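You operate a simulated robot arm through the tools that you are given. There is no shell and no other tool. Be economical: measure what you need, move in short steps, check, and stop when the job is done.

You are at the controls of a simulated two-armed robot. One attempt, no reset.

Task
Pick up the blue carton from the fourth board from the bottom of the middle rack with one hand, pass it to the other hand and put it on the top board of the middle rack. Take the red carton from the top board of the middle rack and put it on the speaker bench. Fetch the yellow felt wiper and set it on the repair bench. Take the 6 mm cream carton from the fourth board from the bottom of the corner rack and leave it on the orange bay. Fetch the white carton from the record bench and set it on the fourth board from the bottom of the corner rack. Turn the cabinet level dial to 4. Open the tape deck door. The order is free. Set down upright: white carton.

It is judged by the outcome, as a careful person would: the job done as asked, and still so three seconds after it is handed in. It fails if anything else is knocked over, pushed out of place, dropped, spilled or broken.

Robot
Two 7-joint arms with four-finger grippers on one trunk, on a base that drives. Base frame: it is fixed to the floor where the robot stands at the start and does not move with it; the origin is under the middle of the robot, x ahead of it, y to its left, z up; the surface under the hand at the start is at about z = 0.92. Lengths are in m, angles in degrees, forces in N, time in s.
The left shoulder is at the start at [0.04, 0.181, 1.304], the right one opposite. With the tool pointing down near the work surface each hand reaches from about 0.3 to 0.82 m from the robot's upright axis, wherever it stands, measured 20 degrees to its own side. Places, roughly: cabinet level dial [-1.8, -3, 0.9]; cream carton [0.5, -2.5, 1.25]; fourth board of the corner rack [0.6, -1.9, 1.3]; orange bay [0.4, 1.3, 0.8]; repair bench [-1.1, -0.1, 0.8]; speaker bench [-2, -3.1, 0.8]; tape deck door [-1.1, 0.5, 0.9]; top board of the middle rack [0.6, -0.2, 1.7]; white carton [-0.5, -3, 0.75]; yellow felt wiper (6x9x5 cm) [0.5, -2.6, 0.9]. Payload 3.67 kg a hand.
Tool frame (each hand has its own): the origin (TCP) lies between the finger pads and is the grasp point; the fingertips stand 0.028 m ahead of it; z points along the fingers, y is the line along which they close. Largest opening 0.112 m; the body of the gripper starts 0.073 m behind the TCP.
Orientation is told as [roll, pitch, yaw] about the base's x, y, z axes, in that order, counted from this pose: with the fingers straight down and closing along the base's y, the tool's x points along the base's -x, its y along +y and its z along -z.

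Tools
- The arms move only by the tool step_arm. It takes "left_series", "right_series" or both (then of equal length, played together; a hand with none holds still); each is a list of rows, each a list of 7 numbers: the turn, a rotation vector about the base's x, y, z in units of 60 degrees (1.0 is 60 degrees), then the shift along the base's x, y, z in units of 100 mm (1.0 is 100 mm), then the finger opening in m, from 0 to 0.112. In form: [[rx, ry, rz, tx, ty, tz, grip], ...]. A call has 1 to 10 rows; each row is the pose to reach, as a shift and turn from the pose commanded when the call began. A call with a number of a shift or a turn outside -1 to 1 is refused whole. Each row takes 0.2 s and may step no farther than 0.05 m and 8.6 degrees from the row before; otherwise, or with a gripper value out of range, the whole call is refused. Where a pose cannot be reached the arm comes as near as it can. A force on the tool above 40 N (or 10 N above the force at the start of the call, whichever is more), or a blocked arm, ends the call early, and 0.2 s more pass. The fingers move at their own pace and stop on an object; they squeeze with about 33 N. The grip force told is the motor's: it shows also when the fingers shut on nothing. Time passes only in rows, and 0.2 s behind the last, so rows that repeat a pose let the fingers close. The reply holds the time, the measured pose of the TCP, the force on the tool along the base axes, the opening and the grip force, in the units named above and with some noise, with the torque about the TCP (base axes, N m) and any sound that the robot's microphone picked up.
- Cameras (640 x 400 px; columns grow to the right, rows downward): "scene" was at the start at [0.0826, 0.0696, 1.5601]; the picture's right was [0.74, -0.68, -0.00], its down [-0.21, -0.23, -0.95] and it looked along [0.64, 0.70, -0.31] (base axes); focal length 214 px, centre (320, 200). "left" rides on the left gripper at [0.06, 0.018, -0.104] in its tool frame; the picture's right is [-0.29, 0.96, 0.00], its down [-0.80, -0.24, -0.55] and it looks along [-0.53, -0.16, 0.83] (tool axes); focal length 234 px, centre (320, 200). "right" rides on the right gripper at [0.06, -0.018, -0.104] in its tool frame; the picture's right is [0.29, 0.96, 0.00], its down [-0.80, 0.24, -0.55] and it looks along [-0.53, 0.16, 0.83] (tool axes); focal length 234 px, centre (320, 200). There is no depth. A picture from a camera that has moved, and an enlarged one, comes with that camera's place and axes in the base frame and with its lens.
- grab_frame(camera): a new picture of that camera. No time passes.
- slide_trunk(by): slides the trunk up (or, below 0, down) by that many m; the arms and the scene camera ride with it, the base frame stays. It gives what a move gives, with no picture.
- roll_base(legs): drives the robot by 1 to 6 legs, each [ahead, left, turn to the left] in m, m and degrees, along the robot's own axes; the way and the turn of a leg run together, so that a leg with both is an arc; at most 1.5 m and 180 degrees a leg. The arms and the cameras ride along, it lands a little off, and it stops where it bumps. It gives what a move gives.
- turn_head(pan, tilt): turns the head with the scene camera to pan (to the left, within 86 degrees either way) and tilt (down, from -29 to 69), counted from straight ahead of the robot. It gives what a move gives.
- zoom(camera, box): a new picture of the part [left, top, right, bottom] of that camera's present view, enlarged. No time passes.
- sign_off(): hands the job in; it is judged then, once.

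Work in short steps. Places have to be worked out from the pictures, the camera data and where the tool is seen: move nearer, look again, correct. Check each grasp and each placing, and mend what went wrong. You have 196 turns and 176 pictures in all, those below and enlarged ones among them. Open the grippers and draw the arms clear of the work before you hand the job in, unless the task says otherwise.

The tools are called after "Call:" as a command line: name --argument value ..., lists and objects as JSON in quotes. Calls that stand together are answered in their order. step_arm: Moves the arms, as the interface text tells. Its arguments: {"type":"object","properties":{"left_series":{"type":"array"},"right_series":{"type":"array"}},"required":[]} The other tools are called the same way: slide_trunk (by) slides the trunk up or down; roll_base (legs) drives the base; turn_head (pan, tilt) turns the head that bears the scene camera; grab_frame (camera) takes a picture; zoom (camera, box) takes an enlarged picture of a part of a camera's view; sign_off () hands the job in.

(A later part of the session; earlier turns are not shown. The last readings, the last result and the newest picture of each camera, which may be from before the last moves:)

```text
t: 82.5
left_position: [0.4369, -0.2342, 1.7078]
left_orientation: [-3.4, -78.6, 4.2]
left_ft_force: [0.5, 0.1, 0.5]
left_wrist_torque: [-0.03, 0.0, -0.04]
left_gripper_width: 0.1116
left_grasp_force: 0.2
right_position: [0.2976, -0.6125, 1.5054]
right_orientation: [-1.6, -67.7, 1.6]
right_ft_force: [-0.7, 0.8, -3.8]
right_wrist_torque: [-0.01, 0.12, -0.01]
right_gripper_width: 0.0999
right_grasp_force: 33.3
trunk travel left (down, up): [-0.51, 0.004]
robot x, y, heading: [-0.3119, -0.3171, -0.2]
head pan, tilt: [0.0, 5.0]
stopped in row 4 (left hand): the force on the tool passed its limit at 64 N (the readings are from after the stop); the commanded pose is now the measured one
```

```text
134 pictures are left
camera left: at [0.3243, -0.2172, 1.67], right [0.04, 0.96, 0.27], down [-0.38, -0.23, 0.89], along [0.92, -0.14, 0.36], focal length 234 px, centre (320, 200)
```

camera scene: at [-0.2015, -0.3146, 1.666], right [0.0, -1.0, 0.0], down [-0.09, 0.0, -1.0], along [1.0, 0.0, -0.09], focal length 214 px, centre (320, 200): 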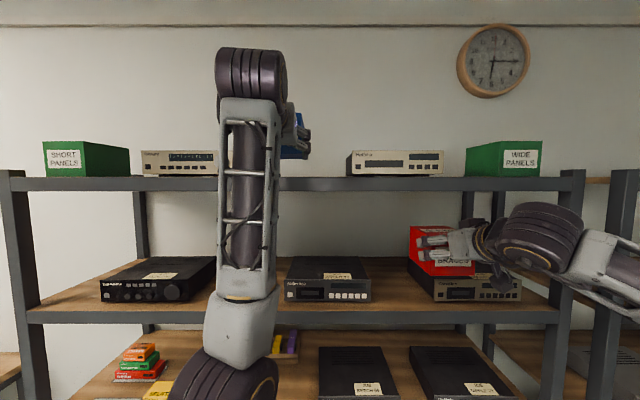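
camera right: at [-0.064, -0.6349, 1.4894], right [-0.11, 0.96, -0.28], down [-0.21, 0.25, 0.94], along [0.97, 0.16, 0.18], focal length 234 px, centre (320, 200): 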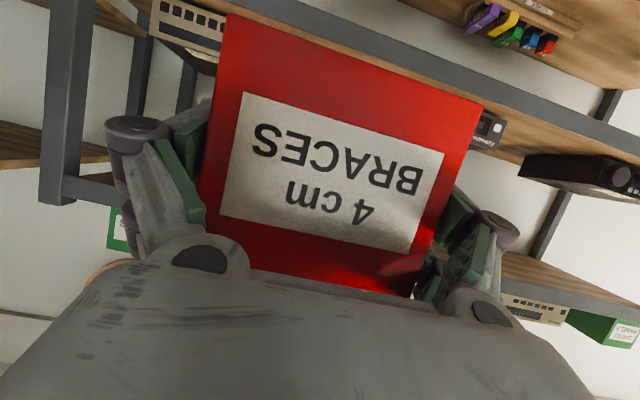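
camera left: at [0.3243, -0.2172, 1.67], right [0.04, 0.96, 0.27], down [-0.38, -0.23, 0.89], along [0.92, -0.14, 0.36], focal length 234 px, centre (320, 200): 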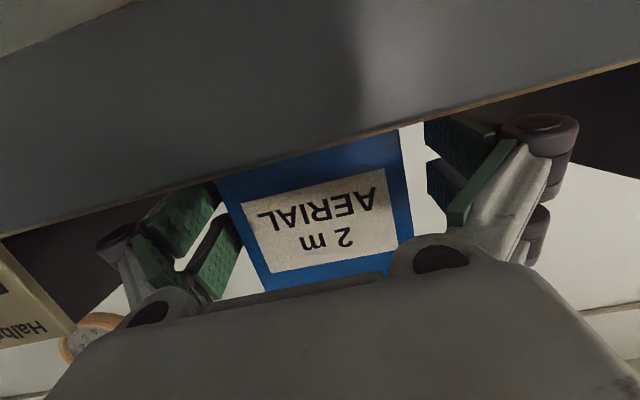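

Released, but the fingers seem to drag on the board. Raise 1 cm first, then withdraw.

Call:
step_arm --left_series '[[0, 0, 0, 0, 0, 0.06, 0.112], [0, 0, 0, 0, 0, 0.12, 0.112]]'

Call:
step_arm --left_series '[[0, 0, 0, -0.2, 0, 0, 0.112], [0, 0, 0, -0.6, 0, 0, 0.112], [0, 0, 0, -1, 0, 0, 0.112]]'

Call:
grab_frame --camera "left"

```text
t: 83.1
left_position: [0.4361, -0.2343, 1.7208]
left_orientation: [-3.1, -78.5, 3.8]
left_ft_force: [0.1, 0.1, -0.2]
left_wrist_torque: [0.0, 0.0, -0.02]
left_gripper_width: 0.1122
left_grasp_force: 0.2
right_position: [0.2979, -0.6148, 1.506]
right_orientation: [-1.4, -67.8, 1.6]
right_ft_force: [0.1, 0.1, -3.5]
right_wrist_torque: [0.0, 0.13, -0.01]
right_gripper_width: 0.0995
right_grasp_force: 32.9
trunk travel left (down, up): [-0.51, 0.004]
robot x, y, heading: [-0.3115, -0.3148, -0.1]
head pan, tilt: [0.0, 5.0]
```

```text
t: 83.9
left_position: [0.3338, -0.2354, 1.7197]
left_orientation: [-3.0, -78.5, 3.9]
left_ft_force: [0.1, -0.3, -0.7]
left_wrist_torque: [0.02, -0.01, 0.01]
left_gripper_width: 0.1122
left_grasp_force: 0.0
right_position: [0.2967, -0.6148, 1.5071]
right_orientation: [-1.4, -67.9, 1.4]
right_ft_force: [-0.3, 0.4, -4.3]
right_wrist_torque: [0.01, 0.12, 0.0]
right_gripper_width: 0.0996
right_grasp_force: 33.1
trunk travel left (down, up): [-0.51, 0.004]
robot x, y, heading: [-0.3104, -0.3166, 0.2]
head pan, tilt: [0.0, 5.0]
```

```text
133 pictures are left
camera left: at [0.2209, -0.219, 1.6813], right [0.04, 0.96, 0.27], down [-0.38, -0.24, 0.89], along [0.92, -0.14, 0.36], focal length 234 px, centre (320, 200)
```

left: 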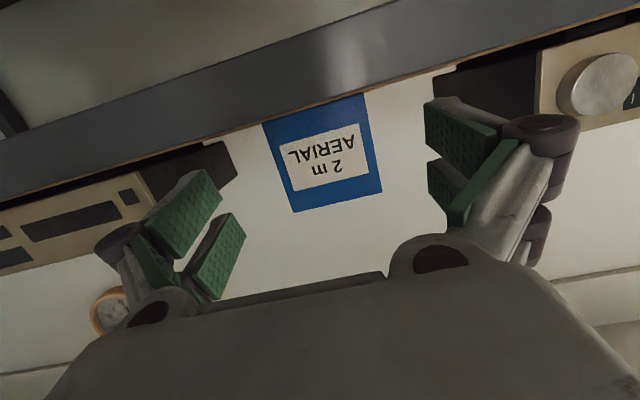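

Blue stands on the top board. Back off, and start tucking the arms for travel.

Call:
roll_base --legs '[[-0.2, 0, 0]]'

Call:
step_arm --left_series '[[0, 0, 0, -0.1, 0.33, -0.33, 0.112], [0, 0, 0, -0.2, 0.66, -0.66, 0.112], [0, 0, 0, -0.3, 1, -1, 0.112]]' --right_series '[[0, 0, 0, 0, 0.33, -0.33, 0.06], [0, 0, 0, 0, 0.66, -0.66, 0.06], [0, 0, 0, 0, 1, -1, 0.06]]'

Call:
step_arm --left_series '[[0, 0, 0, 0, 0.33, -0.33, 0.112], [0, 0, 0, 0, 0.66, -0.66, 0.112], [0, 0, 0, 0, 1, -1, 0.112]]' --right_series '[[0, 0, 0, 0, 0.33, -0.33, 0.06], [0, 0, 0, 0, 0.66, -0.66, 0.06], [0, 0, 0, 0, 1, -1, 0.06]]'

Call:
step_arm --left_series '[[0, 0, 0, 0, 0, -0.33, 0.112], [0, 0, 0, 0, 0, -0.66, 0.112], [0, 0, 0, 0, 0, -1, 0.112]]'

Call:
turn_head --pan -80 --tilt 20

Call:
grab_frame --camera "scene"

```text
t: 85.5
left_position: [0.1433, -0.2332, 1.7162]
left_orientation: [-2.8, -78.2, 3.8]
left_ft_force: [1.0, -1.3, -0.3]
left_wrist_torque: [-0.03, -0.01, 0.01]
left_gripper_width: 0.1119
left_grasp_force: 0.1
right_position: [0.1063, -0.614, 1.5038]
right_orientation: [-1.2, -67.7, 1.5]
right_ft_force: [0.8, -0.4, -3.6]
right_wrist_torque: [0.0, 0.11, -0.02]
right_gripper_width: 0.1001
right_grasp_force: 33.2
trunk travel left (down, up): [-0.51, 0.004]
robot x, y, heading: [-0.5067, -0.3121, 0.1]
head pan, tilt: [0.0, 5.0]
```

```text
t: 86.3
left_position: [0.108, -0.1305, 1.6181]
left_orientation: [-3.5, -78.5, 4.2]
left_ft_force: [-1.4, -0.3, 0.7]
left_wrist_torque: [-0.02, 0.0, -0.02]
left_gripper_width: 0.112
left_grasp_force: 0.0
right_position: [0.1019, -0.5136, 1.4077]
right_orientation: [-1.5, -67.8, 1.7]
right_ft_force: [-0.1, 0.6, -2.9]
right_wrist_torque: [-0.02, 0.14, -0.03]
right_gripper_width: 0.1001
right_grasp_force: 33.2
trunk travel left (down, up): [-0.51, 0.004]
robot x, y, heading: [-0.5081, -0.3118, -0.1]
head pan, tilt: [0.0, 5.0]
```

```text
t: 87.1
left_position: [0.1083, -0.0317, 1.5164]
left_orientation: [-3.5, -78.5, 4.1]
left_ft_force: [0.7, 0.1, 0.1]
left_wrist_torque: [-0.03, 0.01, -0.04]
left_gripper_width: 0.1116
left_grasp_force: 0.2
right_position: [0.0993, -0.4149, 1.3051]
right_orientation: [-1.5, -67.8, 1.8]
right_ft_force: [-0.1, 0.1, -3.1]
right_wrist_torque: [-0.02, 0.13, -0.03]
right_gripper_width: 0.1
right_grasp_force: 33.4
trunk travel left (down, up): [-0.51, 0.004]
robot x, y, heading: [-0.5051, -0.3144, -0.1]
head pan, tilt: [0.0, 5.0]
```

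```text
t: 87.9
left_position: [0.109, -0.0337, 1.4189]
left_orientation: [-3.0, -78.4, 3.8]
left_ft_force: [0.3, -0.4, 0.0]
left_wrist_torque: [0.01, 0.01, 0.0]
left_gripper_width: 0.112
left_grasp_force: 0.0
right_position: [0.0998, -0.416, 1.3048]
right_orientation: [-1.4, -67.8, 1.5]
right_ft_force: [0.2, 0.0, -4.2]
right_wrist_torque: [0.01, 0.15, 0.03]
right_gripper_width: 0.0999
right_grasp_force: 32.8
trunk travel left (down, up): [-0.51, 0.004]
robot x, y, heading: [-0.5085, -0.316, 0.3]
head pan, tilt: [0.0, 5.0]
```

```text
t: 89.4
left_position: [0.1089, -0.0333, 1.4171]
left_orientation: [-2.9, -78.3, 3.9]
left_ft_force: [-0.6, 0.4, -0.2]
left_wrist_torque: [0.01, 0.0, -0.01]
left_gripper_width: 0.1118
left_grasp_force: 0.0
right_position: [0.0997, -0.4154, 1.306]
right_orientation: [-1.3, -67.8, 1.6]
right_ft_force: [0.1, 0.2, -4.9]
right_wrist_torque: [0.01, 0.13, 0.03]
right_gripper_width: 0.0996
right_grasp_force: 33.4
trunk travel left (down, up): [-0.51, 0.004]
robot x, y, heading: [-0.5087, -0.3175, 0.2]
head pan, tilt: [-80.0, 20.0]
```

```text
132 pictures are left
camera scene: at [-0.4711, -0.4062, 1.6414], right [-0.98, -0.18, 0.0], down [-0.06, 0.34, -0.94], along [0.17, -0.93, -0.34], focal length 214 px, centre (320, 200)
```

scene: 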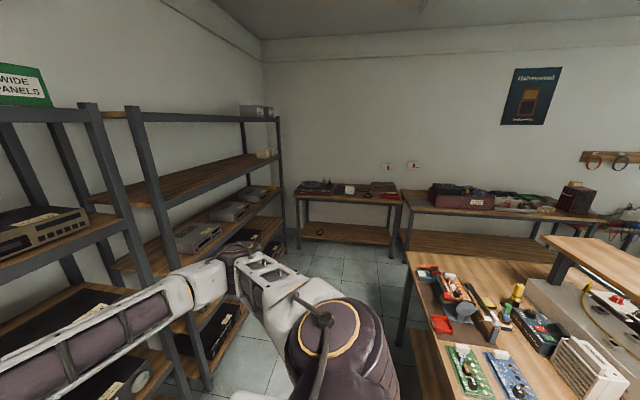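

Corridor runs along −y between racks (x≈0.38) and the repair bench (x≈−0.8); record and speaker benches are on the far wall (front edge y≈−2.85). I strafe right to y≈−2.15 then turn right 90°.

Call:
roll_base --legs '[[0.05, -1.2, 0], [0, -0.6, 0]]'

Call:
grab_frame --camera "scene"

```text
t: 98.9
left_position: [0.165, -1.8654, 1.4187]
left_orientation: [-3.2, -78.4, 4.3]
left_ft_force: [0.8, -0.2, 1.0]
left_wrist_torque: [-0.02, -0.02, 0.0]
left_gripper_width: 0.1117
left_grasp_force: 0.0
right_position: [0.1559, -2.2466, 1.3046]
right_orientation: [-1.5, -67.8, 1.9]
right_ft_force: [-0.5, 0.5, -3.3]
right_wrist_torque: [0.03, 0.12, -0.04]
right_gripper_width: 0.0999
right_grasp_force: 32.7
trunk travel left (down, up): [-0.51, 0.004]
robot x, y, heading: [-0.4528, -2.1463, 0.5]
head pan, tilt: [-80.0, 20.0]
```

```text
131 pictures are left
camera scene: at [-0.4148, -2.2388, 1.6414], right [-0.98, -0.18, 0.0], down [-0.06, 0.34, -0.94], along [0.17, -0.92, -0.34], focal length 214 px, centre (320, 200)
```

scene: 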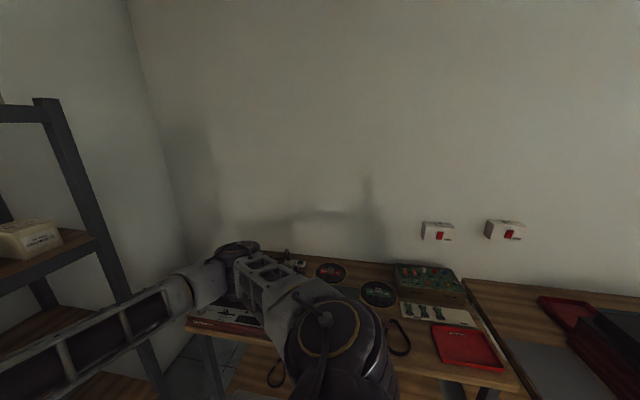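

I am beside the corner rack now; look at it before turning.

Call:
turn_head --pan -10 --tilt 25

Call:
grab_frame --camera "scene"

```text
t: 100.3
left_position: [0.165, -1.8672, 1.4178]
left_orientation: [-2.9, -78.5, 3.9]
left_ft_force: [-0.7, 0.6, 0.1]
left_wrist_torque: [-0.01, 0.0, -0.02]
left_gripper_width: 0.112
left_grasp_force: 0.1
right_position: [0.1558, -2.2468, 1.3055]
right_orientation: [-1.4, -67.9, 1.8]
right_ft_force: [-0.3, -0.2, -4.2]
right_wrist_torque: [-0.01, 0.1, 0.01]
right_gripper_width: 0.0999
right_grasp_force: 32.6
trunk travel left (down, up): [-0.51, 0.004]
robot x, y, heading: [-0.4523, -2.1506, 0.3]
head pan, tilt: [-10.0, 25.0]
```

```text
130 pictures are left
camera scene: at [-0.3406, -2.1642, 1.6332], right [-0.17, -0.99, 0.0], down [-0.42, 0.07, -0.91], along [0.89, -0.15, -0.42], focal length 214 px, centre (320, 200)
```

scene: 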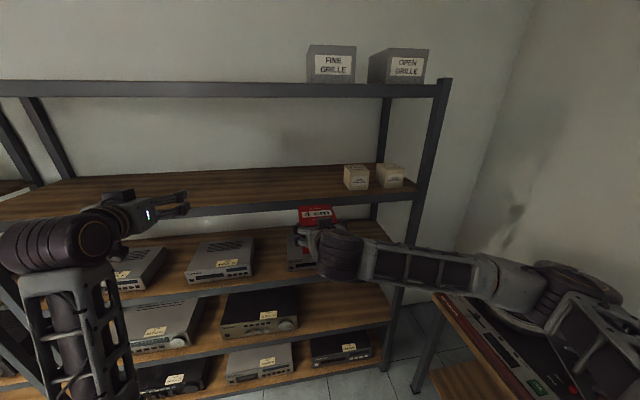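

Call:
zoom --camera "scene" --box '[320, 140, 430, 210]'

```text
5.71 times, centred on (375, 175) of scene
camera zoom: at [-0.3406, -2.1642, 1.6332], right [-0.17, -0.99, 0.0], down [-0.42, 0.07, -0.91], along [0.89, -0.15, -0.42], focal length 1226 px, centre (6, 343)
```

zoom: 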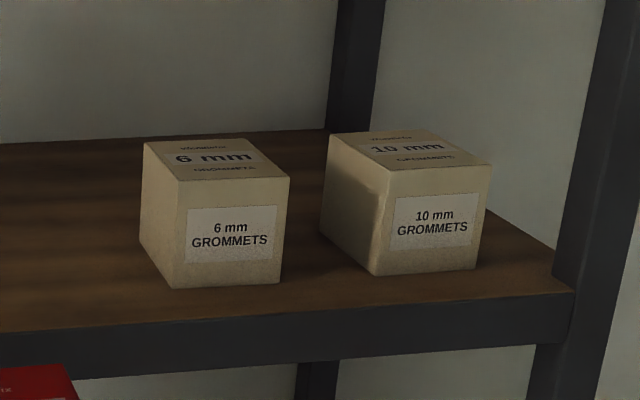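

The 6 mm carton is the left (higher-y) one at ≈(0.49,−2.46). Now turn right 90° to face the record/speaker benches.

Call:
roll_base --legs '[[0, 0, -90]]'

Call:
turn_head --pan -40 --tilt 30

Call:
grab_frame --camera "scene"

Call:
turn_head --pan 10 --tilt 35

Call:
grab_frame --camera "scene"

```text
t: 105.1
left_position: [-0.1976, -2.7778, 1.4189]
left_orientation: [-3.0, -78.4, -88.5]
left_ft_force: [0.8, 1.1, 0.0]
left_wrist_torque: [0.01, 0.0, 0.01]
left_gripper_width: 0.112
left_grasp_force: 0.1
right_position: [-0.5772, -2.7511, 1.3049]
right_orientation: [-1.5, -67.7, -90.8]
right_ft_force: [-0.2, -0.2, -3.9]
right_wrist_torque: [0.14, -0.03, 0.03]
right_gripper_width: 0.0995
right_grasp_force: 32.8
trunk travel left (down, up): [-0.51, 0.004]
robot x, y, heading: [-0.452, -2.1482, -92.2]
head pan, tilt: [-10.0, 25.0]
```

```text
t: 106.0
left_position: [-0.1976, -2.7782, 1.4188]
left_orientation: [-3.0, -78.3, -88.5]
left_ft_force: [-0.2, -0.6, 0.7]
left_wrist_torque: [-0.01, 0.02, -0.03]
left_gripper_width: 0.1122
left_grasp_force: 0.0
right_position: [-0.579, -2.7521, 1.304]
right_orientation: [-1.5, -67.6, -91.0]
right_ft_force: [0.7, 0.1, -3.9]
right_wrist_torque: [0.14, -0.01, 0.02]
right_gripper_width: 0.0997
right_grasp_force: 32.8
trunk travel left (down, up): [-0.51, 0.004]
robot x, y, heading: [-0.4523, -2.1455, -92.4]
head pan, tilt: [-40.0, 30.0]
```

```text
128 pictures are left
camera scene: at [-0.5141, -2.2361, 1.6253], right [-0.74, 0.67, 0.0], down [0.34, 0.37, -0.87], along [-0.58, -0.64, -0.5], focal length 214 px, centre (320, 200)
```

scene: 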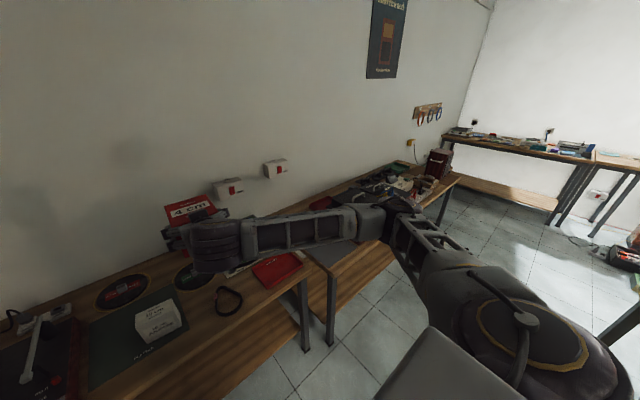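

```text
t: 107.2
left_position: [-0.197, -2.7778, 1.4186]
left_orientation: [-3.0, -78.5, -88.5]
left_ft_force: [-0.5, 0.1, 0.4]
left_wrist_torque: [0.02, -0.03, 0.03]
left_gripper_width: 0.1125
left_grasp_force: 0.1
right_position: [-0.5781, -2.7512, 1.3041]
right_orientation: [-1.3, -67.7, -90.9]
right_ft_force: [1.9, 0.5, -4.4]
right_wrist_torque: [0.11, -0.02, -0.01]
right_gripper_width: 0.0996
right_grasp_force: 33.2
trunk travel left (down, up): [-0.51, 0.004]
robot x, y, heading: [-0.4527, -2.1507, -92.5]
head pan, tilt: [10.0, 35.0]
```

```text
127 pictures are left
camera scene: at [-0.4417, -2.2565, 1.6175], right [-0.99, -0.13, 0.0], down [-0.08, 0.57, -0.82], along [0.11, -0.81, -0.57], focal length 214 px, centre (320, 200)
```

scene: 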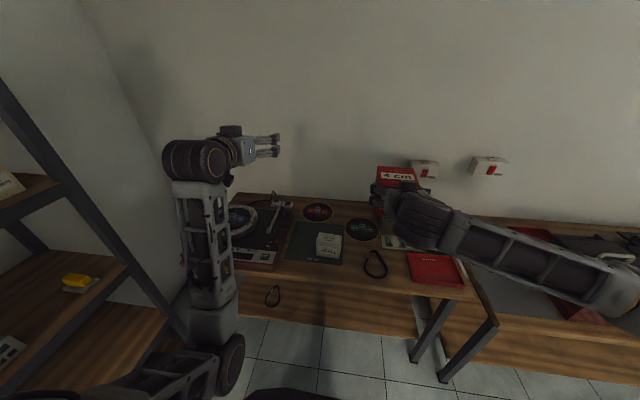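

I see the white carton (record bench) and the yellow wiper (corner rack board 3). Continue with red: fix heading and strafe to the speaker bench.

Call:
roll_base --legs '[[0.08, 0, 2.4], [0, -1.2, 0]]'

Call:
turn_head --pan -8 --tilt 35

Call:
grab_frame --camera "scene"

```text
t: 114.3
left_position: [-1.4017, -2.8442, 1.4184]
left_orientation: [-3.1, -78.3, -86.3]
left_ft_force: [-0.2, 1.2, -0.5]
left_wrist_torque: [-0.03, -0.01, 0.01]
left_gripper_width: 0.112
left_grasp_force: 0.1
right_position: [-1.784, -2.831, 1.3053]
right_orientation: [-1.5, -67.7, -88.6]
right_ft_force: [-0.1, 0.6, -3.7]
right_wrist_torque: [0.11, 0.0, 0.02]
right_gripper_width: 0.0994
right_grasp_force: 33.3
trunk travel left (down, up): [-0.51, 0.004]
robot x, y, heading: [-1.6786, -2.2268, -90.2]
head pan, tilt: [10.0, 35.0]
```

```text
t: 115.1
left_position: [-1.4027, -2.8443, 1.4186]
left_orientation: [-3.0, -78.4, -86.4]
left_ft_force: [-0.4, 0.3, 0.5]
left_wrist_torque: [0.0, 0.0, 0.0]
left_gripper_width: 0.1118
left_grasp_force: 0.1
right_position: [-1.7854, -2.8317, 1.3044]
right_orientation: [-1.3, -67.7, -88.7]
right_ft_force: [0.0, -1.0, -4.7]
right_wrist_torque: [0.17, 0.02, 0.02]
right_gripper_width: 0.1
right_grasp_force: 33.1
trunk travel left (down, up): [-0.51, 0.004]
robot x, y, heading: [-1.6776, -2.2251, -90.0]
head pan, tilt: [-8.0, 35.0]
```

```text
126 pictures are left
camera scene: at [-1.6943, -2.3324, 1.6175], right [-0.99, 0.14, 0.0], down [0.08, 0.57, -0.82], along [-0.12, -0.81, -0.57], focal length 214 px, centre (320, 200)
```

scene: 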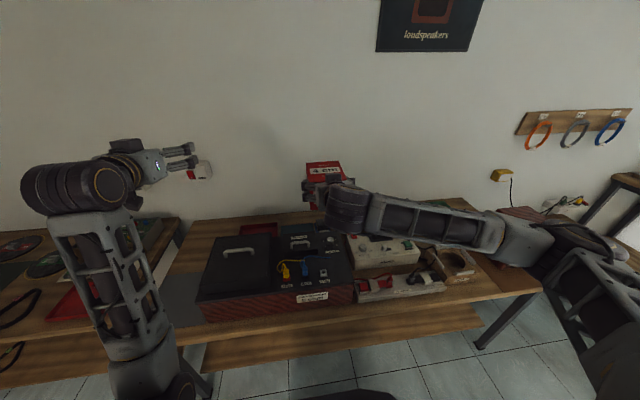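

Call:
zoom --camera "scene" --box '[160, 190, 480, 390]'

Call:
turn_head --pan 25 --tilt 45

Call:
grab_frame --camera "scene"

Call:
turn_head --pan -40 --tilt 45

Call:
grab_frame --camera "scene"

```text
2.00 times, centred on (320, 290) of scene
camera zoom: at [-1.6943, -2.3324, 1.6175], right [-0.99, 0.14, 0.0], down [0.08, 0.57, -0.82], along [-0.12, -0.81, -0.57], focal length 429 px, centre (320, 20)
```

zoom: 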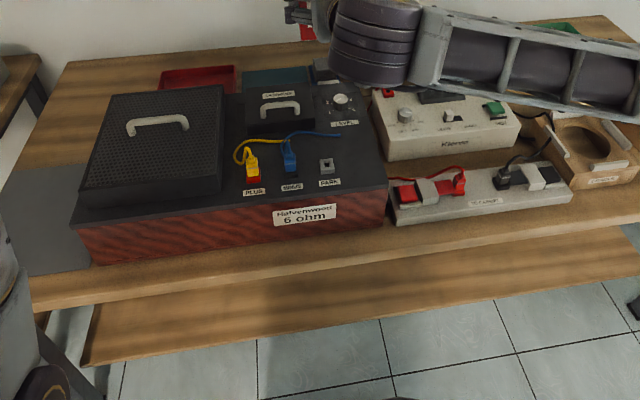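

```text
t: 116.0
left_position: [-1.4019, -2.8436, 1.4188]
left_orientation: [-3.0, -78.4, -86.4]
left_ft_force: [0.6, -0.4, 0.0]
left_wrist_torque: [0.0, 0.02, -0.01]
left_gripper_width: 0.1121
left_grasp_force: 0.0
right_position: [-1.7843, -2.8324, 1.3039]
right_orientation: [-1.4, -67.8, -88.6]
right_ft_force: [0.1, -0.6, -3.6]
right_wrist_torque: [0.15, 0.0, 0.01]
right_gripper_width: 0.0995
right_grasp_force: 32.4
trunk travel left (down, up): [-0.51, 0.004]
robot x, y, heading: [-1.6803, -2.2241, -90.1]
head pan, tilt: [25.0, 45.0]
```

```text
124 pictures are left
camera scene: at [-1.6475, -2.3191, 1.6027], right [-0.91, -0.42, 0.0], down [-0.3, 0.64, -0.71], along [0.3, -0.64, -0.71], focal length 214 px, centre (320, 200)
```

scene: 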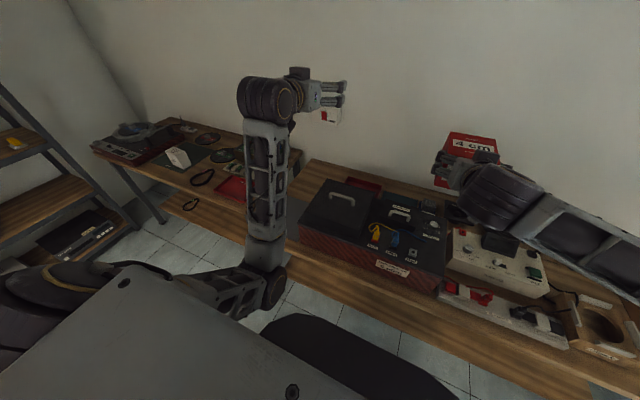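

```text
t: 117.4
left_position: [-1.4029, -2.8436, 1.4185]
left_orientation: [-2.9, -78.4, -86.3]
left_ft_force: [-0.2, 0.2, -0.2]
left_wrist_torque: [-0.01, 0.01, 0.01]
left_gripper_width: 0.1119
left_grasp_force: 0.1
right_position: [-1.7829, -2.8309, 1.306]
right_orientation: [-1.4, -67.7, -88.8]
right_ft_force: [-0.1, -0.6, -3.2]
right_wrist_torque: [0.13, 0.0, -0.03]
right_gripper_width: 0.0998
right_grasp_force: 33.2
trunk travel left (down, up): [-0.51, 0.004]
robot x, y, heading: [-1.6805, -2.2237, -90.1]
head pan, tilt: [-40.0, 45.0]
```

```text
123 pictures are left
camera scene: at [-1.7339, -2.3074, 1.6027], right [-0.76, 0.64, 0.0], down [0.46, 0.54, -0.71], along [-0.46, -0.54, -0.71], focal length 214 px, centre (320, 200)
```

scene: 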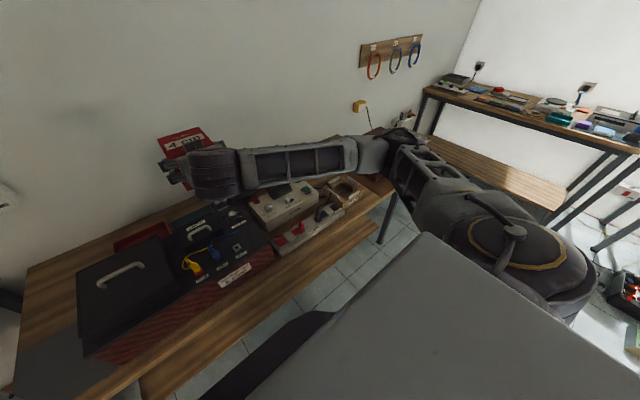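

Free wood on the speaker bench lies at its left end behind the grey mat, ≈(−1.22,−3.08). The level dial is at ≈(−1.85,−3.02). Strafe left so the right hand lines up with x≈−1.21.

Call:
roll_base --legs '[[0, 0.57, 0]]'

Call:
slide_trunk --by -0.25

Call:
turn_head --pan -15 --tilt 40

Call:
grab_frame --camera "scene"

Call:
grab_frame --camera "right"

```text
t: 120.8
left_position: [-0.8312, -2.8429, 1.4178]
left_orientation: [-2.8, -78.4, -86.4]
left_ft_force: [0.2, -0.8, -0.6]
left_wrist_torque: [0.0, 0.0, 0.04]
left_gripper_width: 0.112
left_grasp_force: 0.1
right_position: [-1.2136, -2.8333, 1.305]
right_orientation: [-1.3, -67.7, -88.6]
right_ft_force: [-0.2, -0.3, -4.0]
right_wrist_torque: [0.1, 0.0, 0.02]
right_gripper_width: 0.0998
right_grasp_force: 33.4
trunk travel left (down, up): [-0.51, 0.004]
robot x, y, heading: [-1.1113, -2.2253, -90.0]
head pan, tilt: [-40.0, 45.0]
```

```text
t: 123.3
left_position: [-0.8321, -2.8444, 1.1689]
left_orientation: [-2.9, -78.5, -86.1]
left_ft_force: [-0.5, -0.4, -0.5]
left_wrist_torque: [-0.01, -0.02, 0.0]
left_gripper_width: 0.112
left_grasp_force: 0.0
right_position: [-1.213, -2.8321, 1.0558]
right_orientation: [-1.4, -67.6, -88.4]
right_ft_force: [0.2, 0.4, -3.4]
right_wrist_torque: [0.09, 0.0, 0.0]
right_gripper_width: 0.0998
right_grasp_force: 33.2
trunk travel left (down, up): [-0.26, 0.254]
robot x, y, heading: [-1.1129, -2.2243, -90.0]
head pan, tilt: [-40.0, 45.0]
```

```text
t: 124.2
left_position: [-0.831, -2.8434, 1.1691]
left_orientation: [-3.0, -78.4, -86.2]
left_ft_force: [0.0, 0.6, -0.2]
left_wrist_torque: [0.03, -0.01, 0.02]
left_gripper_width: 0.112
left_grasp_force: 0.0
right_position: [-1.2128, -2.8328, 1.0548]
right_orientation: [-1.4, -67.7, -88.6]
right_ft_force: [0.0, 0.8, -3.4]
right_wrist_torque: [0.14, 0.01, 0.02]
right_gripper_width: 0.0995
right_grasp_force: 33.1
trunk travel left (down, up): [-0.26, 0.254]
robot x, y, heading: [-1.1158, -2.2253, -89.7]
head pan, tilt: [-15.0, 40.0]
```

```text
122 pictures are left
camera scene: at [-1.1344, -2.3281, 1.3606], right [-0.97, 0.26, 0.0], down [0.17, 0.62, -0.77], along [-0.2, -0.74, -0.64], focal length 214 px, centre (320, 200)
```

scene: 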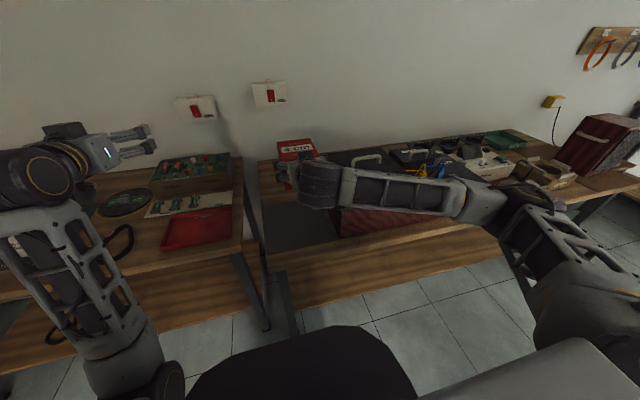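

```text
121 pictures are left
camera right: at [-1.2318, -2.715, 1.0387], right [0.95, 0.11, -0.28], down [0.25, 0.21, 0.95], along [0.16, -0.97, 0.17], focal length 234 px, centre (320, 200)
```

right: 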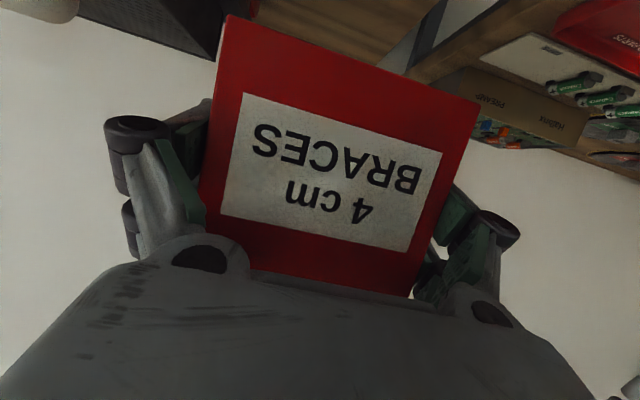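

Bench left edge x≈−1.075, cabinet left side x≈−1.33, mat back edge y≈−3.0. Target red at (−1.19,−3.12). Drive 0.1 m ahead, then extend.

Call:
roll_base --legs '[[0.1, 0, 0]]'

Call:
step_arm --right_series '[[0, 0, 0, 0.1, -0.3, -0.3, 0.06], [0, 0, 0, 0.2, -0.6, -0.6, 0.06], [0, 0, 0, 0.2, -1, -0.8, 0.06]]'

Call:
step_arm --right_series '[[0, 0, 0, 0, -0.3, -0.2, 0.06], [0, 0, 0, 0, -0.6, -0.4, 0.06], [0, 0, 0, 0, -0.85, -0.6, 0.06]]'

Call:
grab_frame --camera "scene"

Call:
grab_frame --camera "right"

```text
t: 125.4
left_position: [-0.8302, -2.9421, 1.1681]
left_orientation: [-2.9, -78.3, -86.1]
left_ft_force: [0.4, -0.4, -0.7]
left_wrist_torque: [0.02, 0.0, -0.02]
left_gripper_width: 0.1119
left_grasp_force: 0.0
right_position: [-1.211, -2.9346, 1.0556]
right_orientation: [-1.4, -67.6, -88.4]
right_ft_force: [0.2, 0.5, -4.7]
right_wrist_torque: [0.09, -0.01, 0.04]
right_gripper_width: 0.0998
right_grasp_force: 33.1
trunk travel left (down, up): [-0.26, 0.254]
robot x, y, heading: [-1.111, -2.3257, -90.0]
head pan, tilt: [-15.0, 40.0]
```

```text
t: 126.2
left_position: [-0.8304, -2.9427, 1.1686]
left_orientation: [-3.0, -78.4, -86.1]
left_ft_force: [0.4, 0.0, 0.3]
left_wrist_torque: [0.03, -0.01, 0.02]
left_gripper_width: 0.112
left_grasp_force: 0.0
right_position: [-1.194, -3.0336, 0.975]
right_orientation: [-1.4, -67.7, -88.3]
right_ft_force: [-0.2, -0.5, -4.2]
right_wrist_torque: [0.13, -0.01, -0.01]
right_gripper_width: 0.0997
right_grasp_force: 32.9
trunk travel left (down, up): [-0.26, 0.254]
robot x, y, heading: [-1.1093, -2.3267, -89.8]
head pan, tilt: [-15.0, 40.0]
```

```text
t: 127.0
left_position: [-0.8297, -2.944, 1.1683]
left_orientation: [-3.2, -78.4, -85.9]
left_ft_force: [-0.8, -0.3, -0.1]
left_wrist_torque: [-0.02, 0.01, 0.0]
left_gripper_width: 0.112
left_grasp_force: 0.0
right_position: [-1.1941, -3.118, 0.9151]
right_orientation: [-1.4, -67.7, -88.3]
right_ft_force: [0.4, 0.0, -3.6]
right_wrist_torque: [0.13, 0.02, 0.0]
right_gripper_width: 0.0997
right_grasp_force: 33.3
trunk travel left (down, up): [-0.26, 0.254]
robot x, y, heading: [-1.1117, -2.3266, -89.9]
head pan, tilt: [-15.0, 40.0]
```

```text
120 pictures are left
camera scene: at [-1.1337, -2.4291, 1.3605], right [-0.97, 0.26, 0.0], down [0.17, 0.62, -0.77], along [-0.2, -0.74, -0.64], focal length 214 px, centre (320, 200)
```

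scene: 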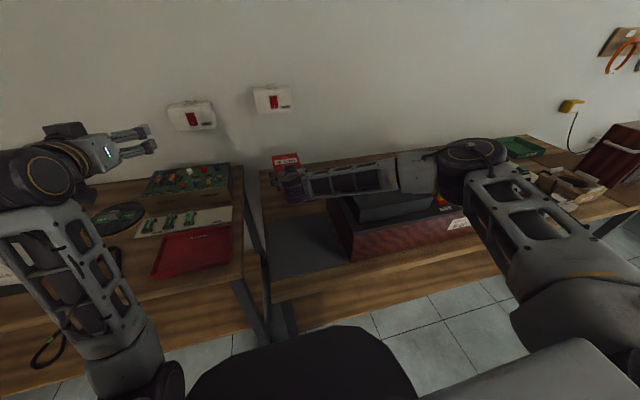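

```text
119 pictures are left
camera right: at [-1.2118, -3.0007, 0.8986], right [0.95, 0.11, -0.28], down [0.25, 0.21, 0.95], along [0.17, -0.97, 0.17], focal length 234 px, centre (320, 200)
```

right: 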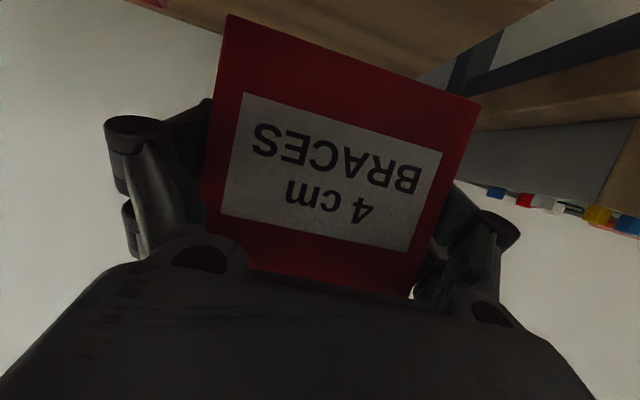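

The right forearm hangs low over the cabinet. I raise the hand, strafe the base 0.25 m left, then bring the hand back so the elbow clears the cabinet.

Call:
step_arm --right_series '[[0, 0, 0, 0, 0, 0.5, 0.06], [0, 0, 0, 0, 0, 1, 0.06]]'

Call:
roll_base --legs '[[0, 0.25, 0]]'

Call:
step_arm --right_series '[[0, 0, 0, -0.45, 0, 0, 0.06], [0, 0, 0, -0.9, 0, 0, 0.06], [0, 0, 0, -1, 0, 0, 0.06]]'

Call:
step_arm --right_series '[[0, 0, 0, -0.45, 0, 0, 0.06], [0, 0, 0, -0.9, 0, 0, 0.06], [0, 0, 0, -1, 0, 0, 0.06]]'

Call:
step_arm --right_series '[[0, 0, 0, -0.3, 0, -0.2, 0.06], [0, 0, 0, -0.5, 0, -0.6, 0.06], [0, 0, 0, -0.5, 0, -1, 0.06]]'

Call:
grab_frame --camera "scene"

```text
t: 127.6
left_position: [-0.8291, -2.9432, 1.1685]
left_orientation: [-3.0, -78.5, -85.9]
left_ft_force: [0.3, 0.0, 0.1]
left_wrist_torque: [0.01, 0.01, -0.01]
left_gripper_width: 0.1119
left_grasp_force: 0.1
right_position: [-1.1926, -3.117, 1.0148]
right_orientation: [-1.7, -67.5, -88.1]
right_ft_force: [0.1, 0.6, -4.9]
right_wrist_torque: [0.09, 0.0, -0.02]
right_gripper_width: 0.0996
right_grasp_force: 32.3
trunk travel left (down, up): [-0.26, 0.254]
robot x, y, heading: [-1.1072, -2.3259, -89.9]
head pan, tilt: [-15.0, 40.0]
```

```text
t: 129.5
left_position: [-0.5731, -2.9402, 1.1689]
left_orientation: [-3.1, -78.4, -85.7]
left_ft_force: [-0.1, -0.5, -0.3]
left_wrist_torque: [-0.02, -0.02, 0.0]
left_gripper_width: 0.112
left_grasp_force: 0.1
right_position: [-0.9349, -3.1165, 1.015]
right_orientation: [-1.5, -67.6, -88.1]
right_ft_force: [1.0, -0.3, -4.5]
right_wrist_torque: [0.12, 0.0, -0.04]
right_gripper_width: 0.0998
right_grasp_force: 33.8
trunk travel left (down, up): [-0.26, 0.254]
robot x, y, heading: [-0.8584, -2.322, -89.7]
head pan, tilt: [-15.0, 40.0]
```

```text
t: 130.3
left_position: [-0.5733, -2.9414, 1.1699]
left_orientation: [-3.1, -78.4, -85.7]
left_ft_force: [-0.6, -0.7, -0.5]
left_wrist_torque: [0.01, 0.02, -0.02]
left_gripper_width: 0.112
left_grasp_force: 0.1
right_position: [-1.0366, -3.1145, 1.0138]
right_orientation: [-1.6, -67.7, -88.1]
right_ft_force: [0.6, 0.6, -4.4]
right_wrist_torque: [0.17, 0.0, 0.01]
right_gripper_width: 0.0998
right_grasp_force: 32.9
trunk travel left (down, up): [-0.26, 0.254]
robot x, y, heading: [-0.8565, -2.3226, -89.8]
head pan, tilt: [-15.0, 40.0]
```

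```text
t: 131.1
left_position: [-0.5731, -2.9394, 1.1683]
left_orientation: [-3.1, -78.4, -85.7]
left_ft_force: [0.0, -0.4, -0.6]
left_wrist_torque: [0.0, -0.03, 0.0]
left_gripper_width: 0.1119
left_grasp_force: 0.0
right_position: [-1.136, -3.1185, 1.0145]
right_orientation: [-1.5, -67.7, -88.1]
right_ft_force: [-0.5, 0.1, -4.0]
right_wrist_torque: [0.14, 0.03, -0.06]
right_gripper_width: 0.0997
right_grasp_force: 32.9
trunk travel left (down, up): [-0.26, 0.254]
robot x, y, heading: [-0.8576, -2.3211, -89.6]
head pan, tilt: [-15.0, 40.0]
```

```text
t: 132.1
left_position: [-0.5756, -2.9389, 1.1704]
left_orientation: [-2.5, -78.5, -86.3]
left_ft_force: [-0.4, 0.5, 0.4]
left_wrist_torque: [0.02, 0.0, 0.05]
left_gripper_width: 0.112
left_grasp_force: 0.1
right_position: [-1.1739, -3.1254, 0.936]
right_orientation: [-9.5, -68.9, -78.8]
right_ft_force: [0.0, 0.2, -3.3]
right_wrist_torque: [0.13, -0.06, 0.06]
right_gripper_width: 0.0998
right_grasp_force: 32.7
trunk travel left (down, up): [-0.26, 0.254]
robot x, y, heading: [-0.8567, -2.3259, -89.6]
head pan, tilt: [-15.0, 40.0]
stopped in row 3 (right hand): the arm was blocked; the commanded pose is now the measured one
```

```text
118 pictures are left
camera scene: at [-0.882, -2.4263, 1.3606], right [-0.97, 0.25, 0.0], down [0.17, 0.62, -0.77], along [-0.19, -0.74, -0.64], focal length 214 px, centre (320, 200)
```

scene: 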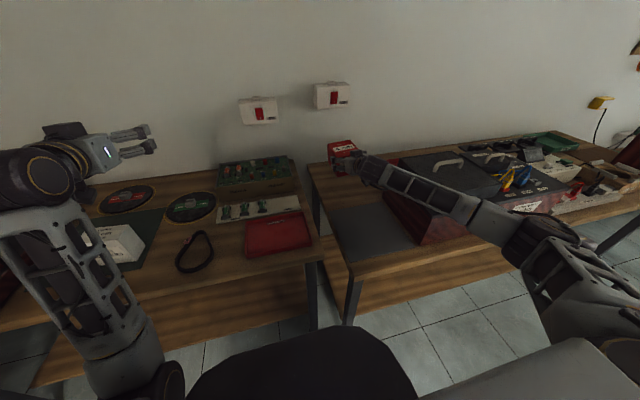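

Blocked—likely forearm against the cabinet edge. I lift, swing the hand back to the middle of the robot, and then turn the base 30° right so the forearm stays clear of the cabinet.

Call:
step_arm --right_series '[[0, 0, 0, 0.1, 0, 0.4, 0.06], [0, 0, 0, 0.2, 0, 0.8, 0.06], [0, 0, 0, 0.5, 0, 1, 0.06], [0, 0, 0, 1, 0, 1, 0.06]]'

Call:
step_arm --right_series '[[0.05, 0, -0.14, 0.4, 0, 0.2, 0.06], [0.05, 0, -0.14, 0.8, 0, 0.2, 0.06], [0.05, 0, -0.14, 1, 0, 0.2, 0.06]]'

Call:
step_arm --right_series '[[0, 0, 0, 0.4, 0.1, 0, 0.06], [0, 0, 0, 0.8, 0.2, 0, 0.06], [0, 0, 0, 1, 0.3, 0, 0.06]]'

Call:
grab_frame --camera "scene"

```text
t: 133.1
left_position: [-0.5716, -2.9416, 1.167]
left_orientation: [-3.3, -78.4, -85.4]
left_ft_force: [-0.1, -0.4, -0.8]
left_wrist_torque: [-0.01, 0.0, -0.05]
left_gripper_width: 0.1121
left_grasp_force: 0.1
right_position: [-1.0697, -3.1255, 1.0378]
right_orientation: [-10.0, -68.9, -78.4]
right_ft_force: [0.2, -0.3, -3.4]
right_wrist_torque: [0.17, -0.01, 0.02]
right_gripper_width: 0.0997
right_grasp_force: 33.0
trunk travel left (down, up): [-0.26, 0.254]
robot x, y, heading: [-0.8573, -2.3244, -89.9]
head pan, tilt: [-15.0, 40.0]
```

```text
refused: row 1 steps farther than a row can; nothing moved
```

```text
t: 133.9
left_position: [-0.5727, -2.9417, 1.1684]
left_orientation: [-3.2, -78.4, -85.7]
left_ft_force: [-0.4, -0.5, 0.0]
left_wrist_torque: [-0.04, 0.05, -0.03]
left_gripper_width: 0.112
left_grasp_force: 0.0
right_position: [-0.971, -3.0945, 1.0387]
right_orientation: [-9.9, -69.0, -78.4]
right_ft_force: [-0.7, -0.4, -3.9]
right_wrist_torque: [0.11, -0.01, -0.04]
right_gripper_width: 0.0998
right_grasp_force: 32.5
trunk travel left (down, up): [-0.26, 0.254]
robot x, y, heading: [-0.8587, -2.3238, -89.7]
head pan, tilt: [-15.0, 40.0]
```

```text
117 pictures are left
camera scene: at [-0.8791, -2.427, 1.3606], right [-0.97, 0.25, 0.0], down [0.16, 0.62, -0.77], along [-0.19, -0.74, -0.64], focal length 214 px, centre (320, 200)
```

scene: 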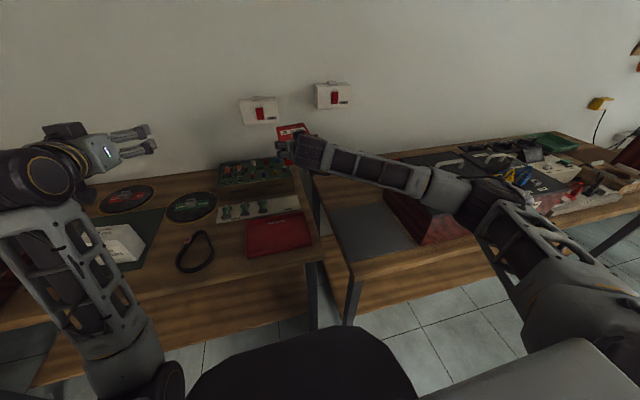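

Call:
step_arm --right_series '[[0, -0.03, 0, 0.4, 0, 0, 0.06], [0, -0.059, 0, 0.8, 0, 0, 0.06], [0, -0.059, 0, 1, 0, 0, 0.06]]'

Call:
roll_base --legs '[[0, 0, -30]]'

Call:
turn_head --pan 0 --tilt 45

Call:
grab_frame --camera "scene"

```text
t: 134.7
left_position: [-0.5726, -2.9417, 1.1691]
left_orientation: [-3.0, -78.4, -85.7]
left_ft_force: [0.3, -0.2, -0.5]
left_wrist_torque: [0.02, 0.02, 0.01]
left_gripper_width: 0.112
left_grasp_force: 0.0
right_position: [-0.8738, -3.0957, 1.0371]
right_orientation: [0.1, -69.3, -87.8]
right_ft_force: [0.5, 0.5, -3.3]
right_wrist_torque: [0.12, 0.01, 0.0]
right_gripper_width: 0.0998
right_grasp_force: 32.9
trunk travel left (down, up): [-0.26, 0.254]
robot x, y, heading: [-0.8556, -2.3216, -89.6]
head pan, tilt: [-15.0, 40.0]
```

```text
t: 136.7
left_position: [-0.9273, -3.0004, 1.1689]
left_orientation: [-3.0, -78.5, -116.4]
left_ft_force: [0.5, 0.5, 0.9]
left_wrist_torque: [-0.01, -0.02, 0.0]
left_gripper_width: 0.112
left_grasp_force: 0.0
right_position: [-1.2639, -2.9793, 1.0375]
right_orientation: [0.1, -69.3, -118.3]
right_ft_force: [-0.7, -0.2, -4.1]
right_wrist_torque: [0.07, -0.05, -0.01]
right_gripper_width: 0.1
right_grasp_force: 33.1
trunk travel left (down, up): [-0.26, 0.254]
robot x, y, heading: [-0.8582, -2.3266, -120.4]
head pan, tilt: [-15.0, 40.0]
```

```text
t: 137.5
left_position: [-0.9259, -2.9997, 1.1685]
left_orientation: [-3.1, -78.4, -116.4]
left_ft_force: [0.0, 0.2, 0.8]
left_wrist_torque: [0.0, 0.0, -0.03]
left_gripper_width: 0.1119
left_grasp_force: 0.1
right_position: [-1.2629, -2.9802, 1.0367]
right_orientation: [0.2, -69.3, -118.4]
right_ft_force: [0.0, 0.7, -4.2]
right_wrist_torque: [0.13, -0.04, -0.02]
right_gripper_width: 0.0996
right_grasp_force: 33.0
trunk travel left (down, up): [-0.26, 0.254]
robot x, y, heading: [-0.8579, -2.3291, -120.4]
head pan, tilt: [0.0, 45.0]
```

```text
116 pictures are left
camera scene: at [-0.9093, -2.4125, 1.3533], right [-0.86, 0.51, 0.0], down [0.36, 0.61, -0.71], along [-0.36, -0.61, -0.71], focal length 214 px, centre (320, 200)
```

scene: 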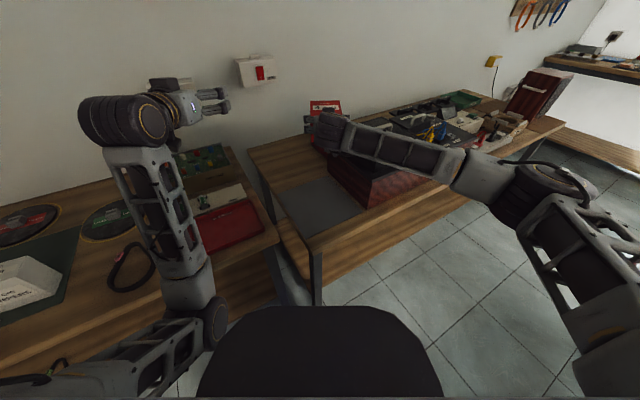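

Now forearm lies in front of the cabinet. Shift the hand to (−1.18,−3.12) and lower.

Call:
step_arm --right_series '[[0, 0, 0, 0.4, -0.2, 0, 0.06], [0, 0, 0, 0.8, -0.4, 0, 0.06], [0, 0, 0, 0.8, -0.8, -0.2, 0.06], [0, 0, 0, 0.8, -1, -0.5, 0.06]]'

Call:
step_arm --right_series '[[0, 0, 0, 0, -0.4, -0.2, 0.06], [0, 0, 0, 0, -0.4, -0.5, 0.06], [0, 0, 0, 0, -0.4, -0.8, 0.06]]'

Call:
grab_frame --camera "scene"

```text
t: 138.5
left_position: [-0.9255, -2.9999, 1.1683]
left_orientation: [-3.2, -78.4, -116.2]
left_ft_force: [-0.1, -1.3, -0.2]
left_wrist_torque: [0.02, 0.0, -0.02]
left_gripper_width: 0.1118
left_grasp_force: 0.1
right_position: [-1.1852, -3.0805, 0.9885]
right_orientation: [0.1, -69.4, -118.2]
right_ft_force: [-0.1, 0.1, -3.8]
right_wrist_torque: [0.1, -0.05, -0.01]
right_gripper_width: 0.1001
right_grasp_force: 32.5
trunk travel left (down, up): [-0.26, 0.254]
robot x, y, heading: [-0.8555, -2.3229, -120.2]
head pan, tilt: [0.0, 45.0]
```

```text
t: 139.3
left_position: [-0.9261, -3.0013, 1.1681]
left_orientation: [-3.2, -78.3, -116.1]
left_ft_force: [-0.1, -0.3, -0.7]
left_wrist_torque: [-0.01, 0.02, -0.05]
left_gripper_width: 0.1119
left_grasp_force: 0.1
right_position: [-1.1842, -3.1199, 0.9076]
right_orientation: [-0.1, -69.3, -118.2]
right_ft_force: [0.3, -0.9, -3.3]
right_wrist_torque: [0.14, -0.05, 0.0]
right_gripper_width: 0.0999
right_grasp_force: 33.2
trunk travel left (down, up): [-0.26, 0.254]
robot x, y, heading: [-0.8566, -2.3259, -120.1]
head pan, tilt: [0.0, 45.0]
```

```text
115 pictures are left
camera scene: at [-0.9088, -2.4137, 1.3532], right [-0.86, 0.51, 0.0], down [0.36, 0.61, -0.71], along [-0.36, -0.61, -0.71], focal length 214 px, centre (320, 200)
```

scene: 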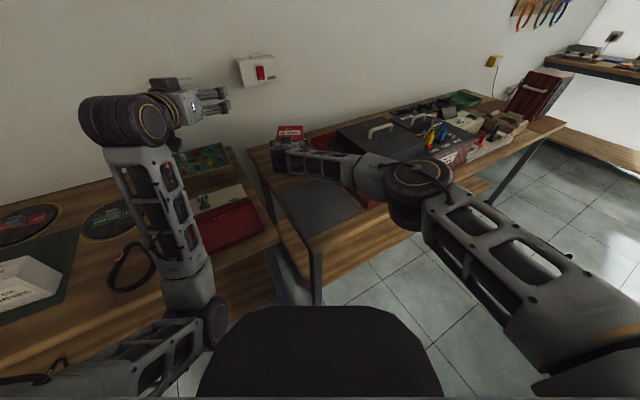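

The elbow hangs low near the bench front. Raise the trunk 0.18 m so the elbow sits higher, then lower the hand.

Call:
slide_trunk --by 0.18

Call:
step_arm --right_series '[[0, 0, 0, 0, 0, -0.4, 0.06], [0, 0, 0, 0, 0, -0.8, 0.06], [0, 0, 0, 0, 0, -1, 0.06]]'

Call:
step_arm --right_series '[[0, 0, 0, 0, 0, -0.3, 0.06], [0, 0, 0, 0, 0, -0.6, 0.06], [0, 0, 0, 0, 0, -0.9, 0.06]]'

Call:
grab_frame --camera "scene"

```text
t: 141.3
left_position: [-0.9261, -2.9996, 1.3474]
left_orientation: [-3.1, -78.4, -116.3]
left_ft_force: [-0.5, 0.0, 0.1]
left_wrist_torque: [-0.02, -0.03, 0.03]
left_gripper_width: 0.1122
left_grasp_force: 0.0
right_position: [-1.1848, -3.119, 1.0876]
right_orientation: [0.2, -69.3, -118.3]
right_ft_force: [0.3, 0.3, -4.7]
right_wrist_torque: [0.12, -0.09, 0.02]
right_gripper_width: 0.0997
right_grasp_force: 32.7
trunk travel left (down, up): [-0.44, 0.074]
robot x, y, heading: [-0.858, -2.3229, -120.3]
head pan, tilt: [0.0, 45.0]
```

```text
t: 142.1
left_position: [-0.9262, -3.0001, 1.3489]
left_orientation: [-3.1, -78.4, -116.3]
left_ft_force: [0.2, -0.6, 0.0]
left_wrist_torque: [0.01, -0.01, -0.01]
left_gripper_width: 0.1119
left_grasp_force: 0.0
right_position: [-1.1835, -3.1202, 0.9888]
right_orientation: [0.1, -69.4, -118.2]
right_ft_force: [-0.4, -0.2, -3.8]
right_wrist_torque: [0.11, -0.06, 0.01]
right_gripper_width: 0.0996
right_grasp_force: 33.2
trunk travel left (down, up): [-0.44, 0.074]
robot x, y, heading: [-0.8579, -2.3226, -120.5]
head pan, tilt: [0.0, 45.0]
```

```text
t: 142.9
left_position: [-0.9309, -3.0011, 1.3479]
left_orientation: [-2.3, -78.2, -116.9]
left_ft_force: [-1.0, 0.0, -0.4]
left_wrist_torque: [-0.02, 0.02, 0.08]
left_gripper_width: 0.1118
left_grasp_force: 0.1
right_position: [-1.2207, -3.0995, 0.929]
right_orientation: [0.7, -69.3, -118.6]
right_ft_force: [1.7, -0.3, -3.9]
right_wrist_torque: [0.11, -0.02, -0.1]
right_gripper_width: 0.0998
right_grasp_force: 33.1
right hand out of reach, approached as far as the arm can: row 1, 2, 3
trunk travel left (down, up): [-0.44, 0.074]
robot x, y, heading: [-0.8553, -2.323, -120.4]
head pan, tilt: [0.0, 45.0]
```

```text
114 pictures are left
camera scene: at [-0.9137, -2.413, 1.5331], right [-0.86, 0.51, 0.0], down [0.36, 0.61, -0.71], along [-0.35, -0.61, -0.71], focal length 214 px, centre (320, 200)
```

scene: 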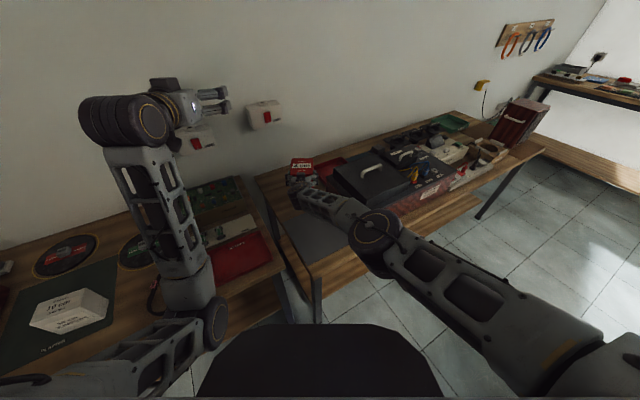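

The arm is out of reach there. The nearer end of the same bench top (grey area, ≈(−1.2,−2.87)) is free and well in reach, so I bring red back there.

Call:
step_arm --right_series '[[0, 0, 0, 0.1, 0.3, 0.2, 0.06], [0, 0, 0, 0.2, 0.65, 0.3, 0.06], [0, 0, 0, 0.2, 1, 0.3, 0.06]]'

Call:
step_arm --right_series '[[0, 0, 0, 0, 0.4, 0, 0.06], [0, 0, 0, 0, 0.8, 0, 0.06], [0, 0, 0, 0, 1, 0, 0.06]]'

Call:
grab_frame --camera "scene"

```text
t: 143.7
left_position: [-0.9256, -2.9988, 1.3487]
left_orientation: [-3.2, -78.5, -116.2]
left_ft_force: [-0.5, -0.9, -0.1]
left_wrist_torque: [0.03, 0.0, -0.02]
left_gripper_width: 0.1117
left_grasp_force: 0.0
right_position: [-1.1979, -2.9944, 0.9546]
right_orientation: [0.2, -69.1, -118.1]
right_ft_force: [5.3, 3.1, -7.6]
right_wrist_torque: [-0.14, 0.14, -0.19]
right_gripper_width: 0.1
right_grasp_force: 33.1
trunk travel left (down, up): [-0.44, 0.074]
robot x, y, heading: [-0.8541, -2.3258, -120.2]
head pan, tilt: [0.0, 45.0]
```

```text
t: 144.5
left_position: [-0.9277, -3.0, 1.3488]
left_orientation: [-3.2, -78.3, -116.4]
left_ft_force: [0.6, 0.4, 0.4]
left_wrist_torque: [-0.01, -0.01, 0.03]
left_gripper_width: 0.1119
left_grasp_force: 0.0
right_position: [-1.2017, -2.8948, 0.9578]
right_orientation: [0.2, -69.4, -118.4]
right_ft_force: [0.0, -0.5, -4.0]
right_wrist_torque: [0.14, -0.04, 0.0]
right_gripper_width: 0.1
right_grasp_force: 32.5
trunk travel left (down, up): [-0.44, 0.074]
robot x, y, heading: [-0.8591, -2.3265, -120.3]
head pan, tilt: [0.0, 45.0]
```

```text
113 pictures are left
camera scene: at [-0.9096, -2.4126, 1.5333], right [-0.86, 0.51, 0.0], down [0.36, 0.61, -0.71], along [-0.36, -0.61, -0.71], focal length 214 px, centre (320, 200)
```

scene: 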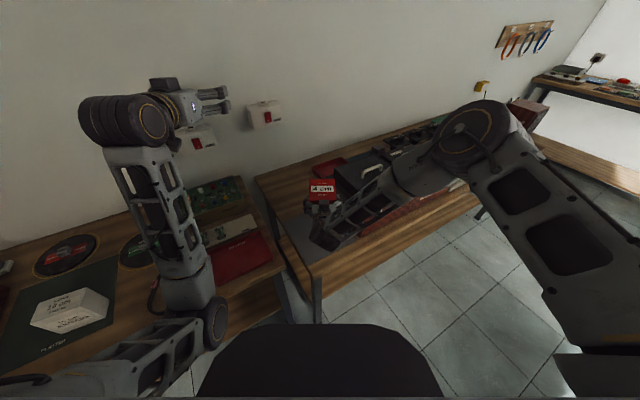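

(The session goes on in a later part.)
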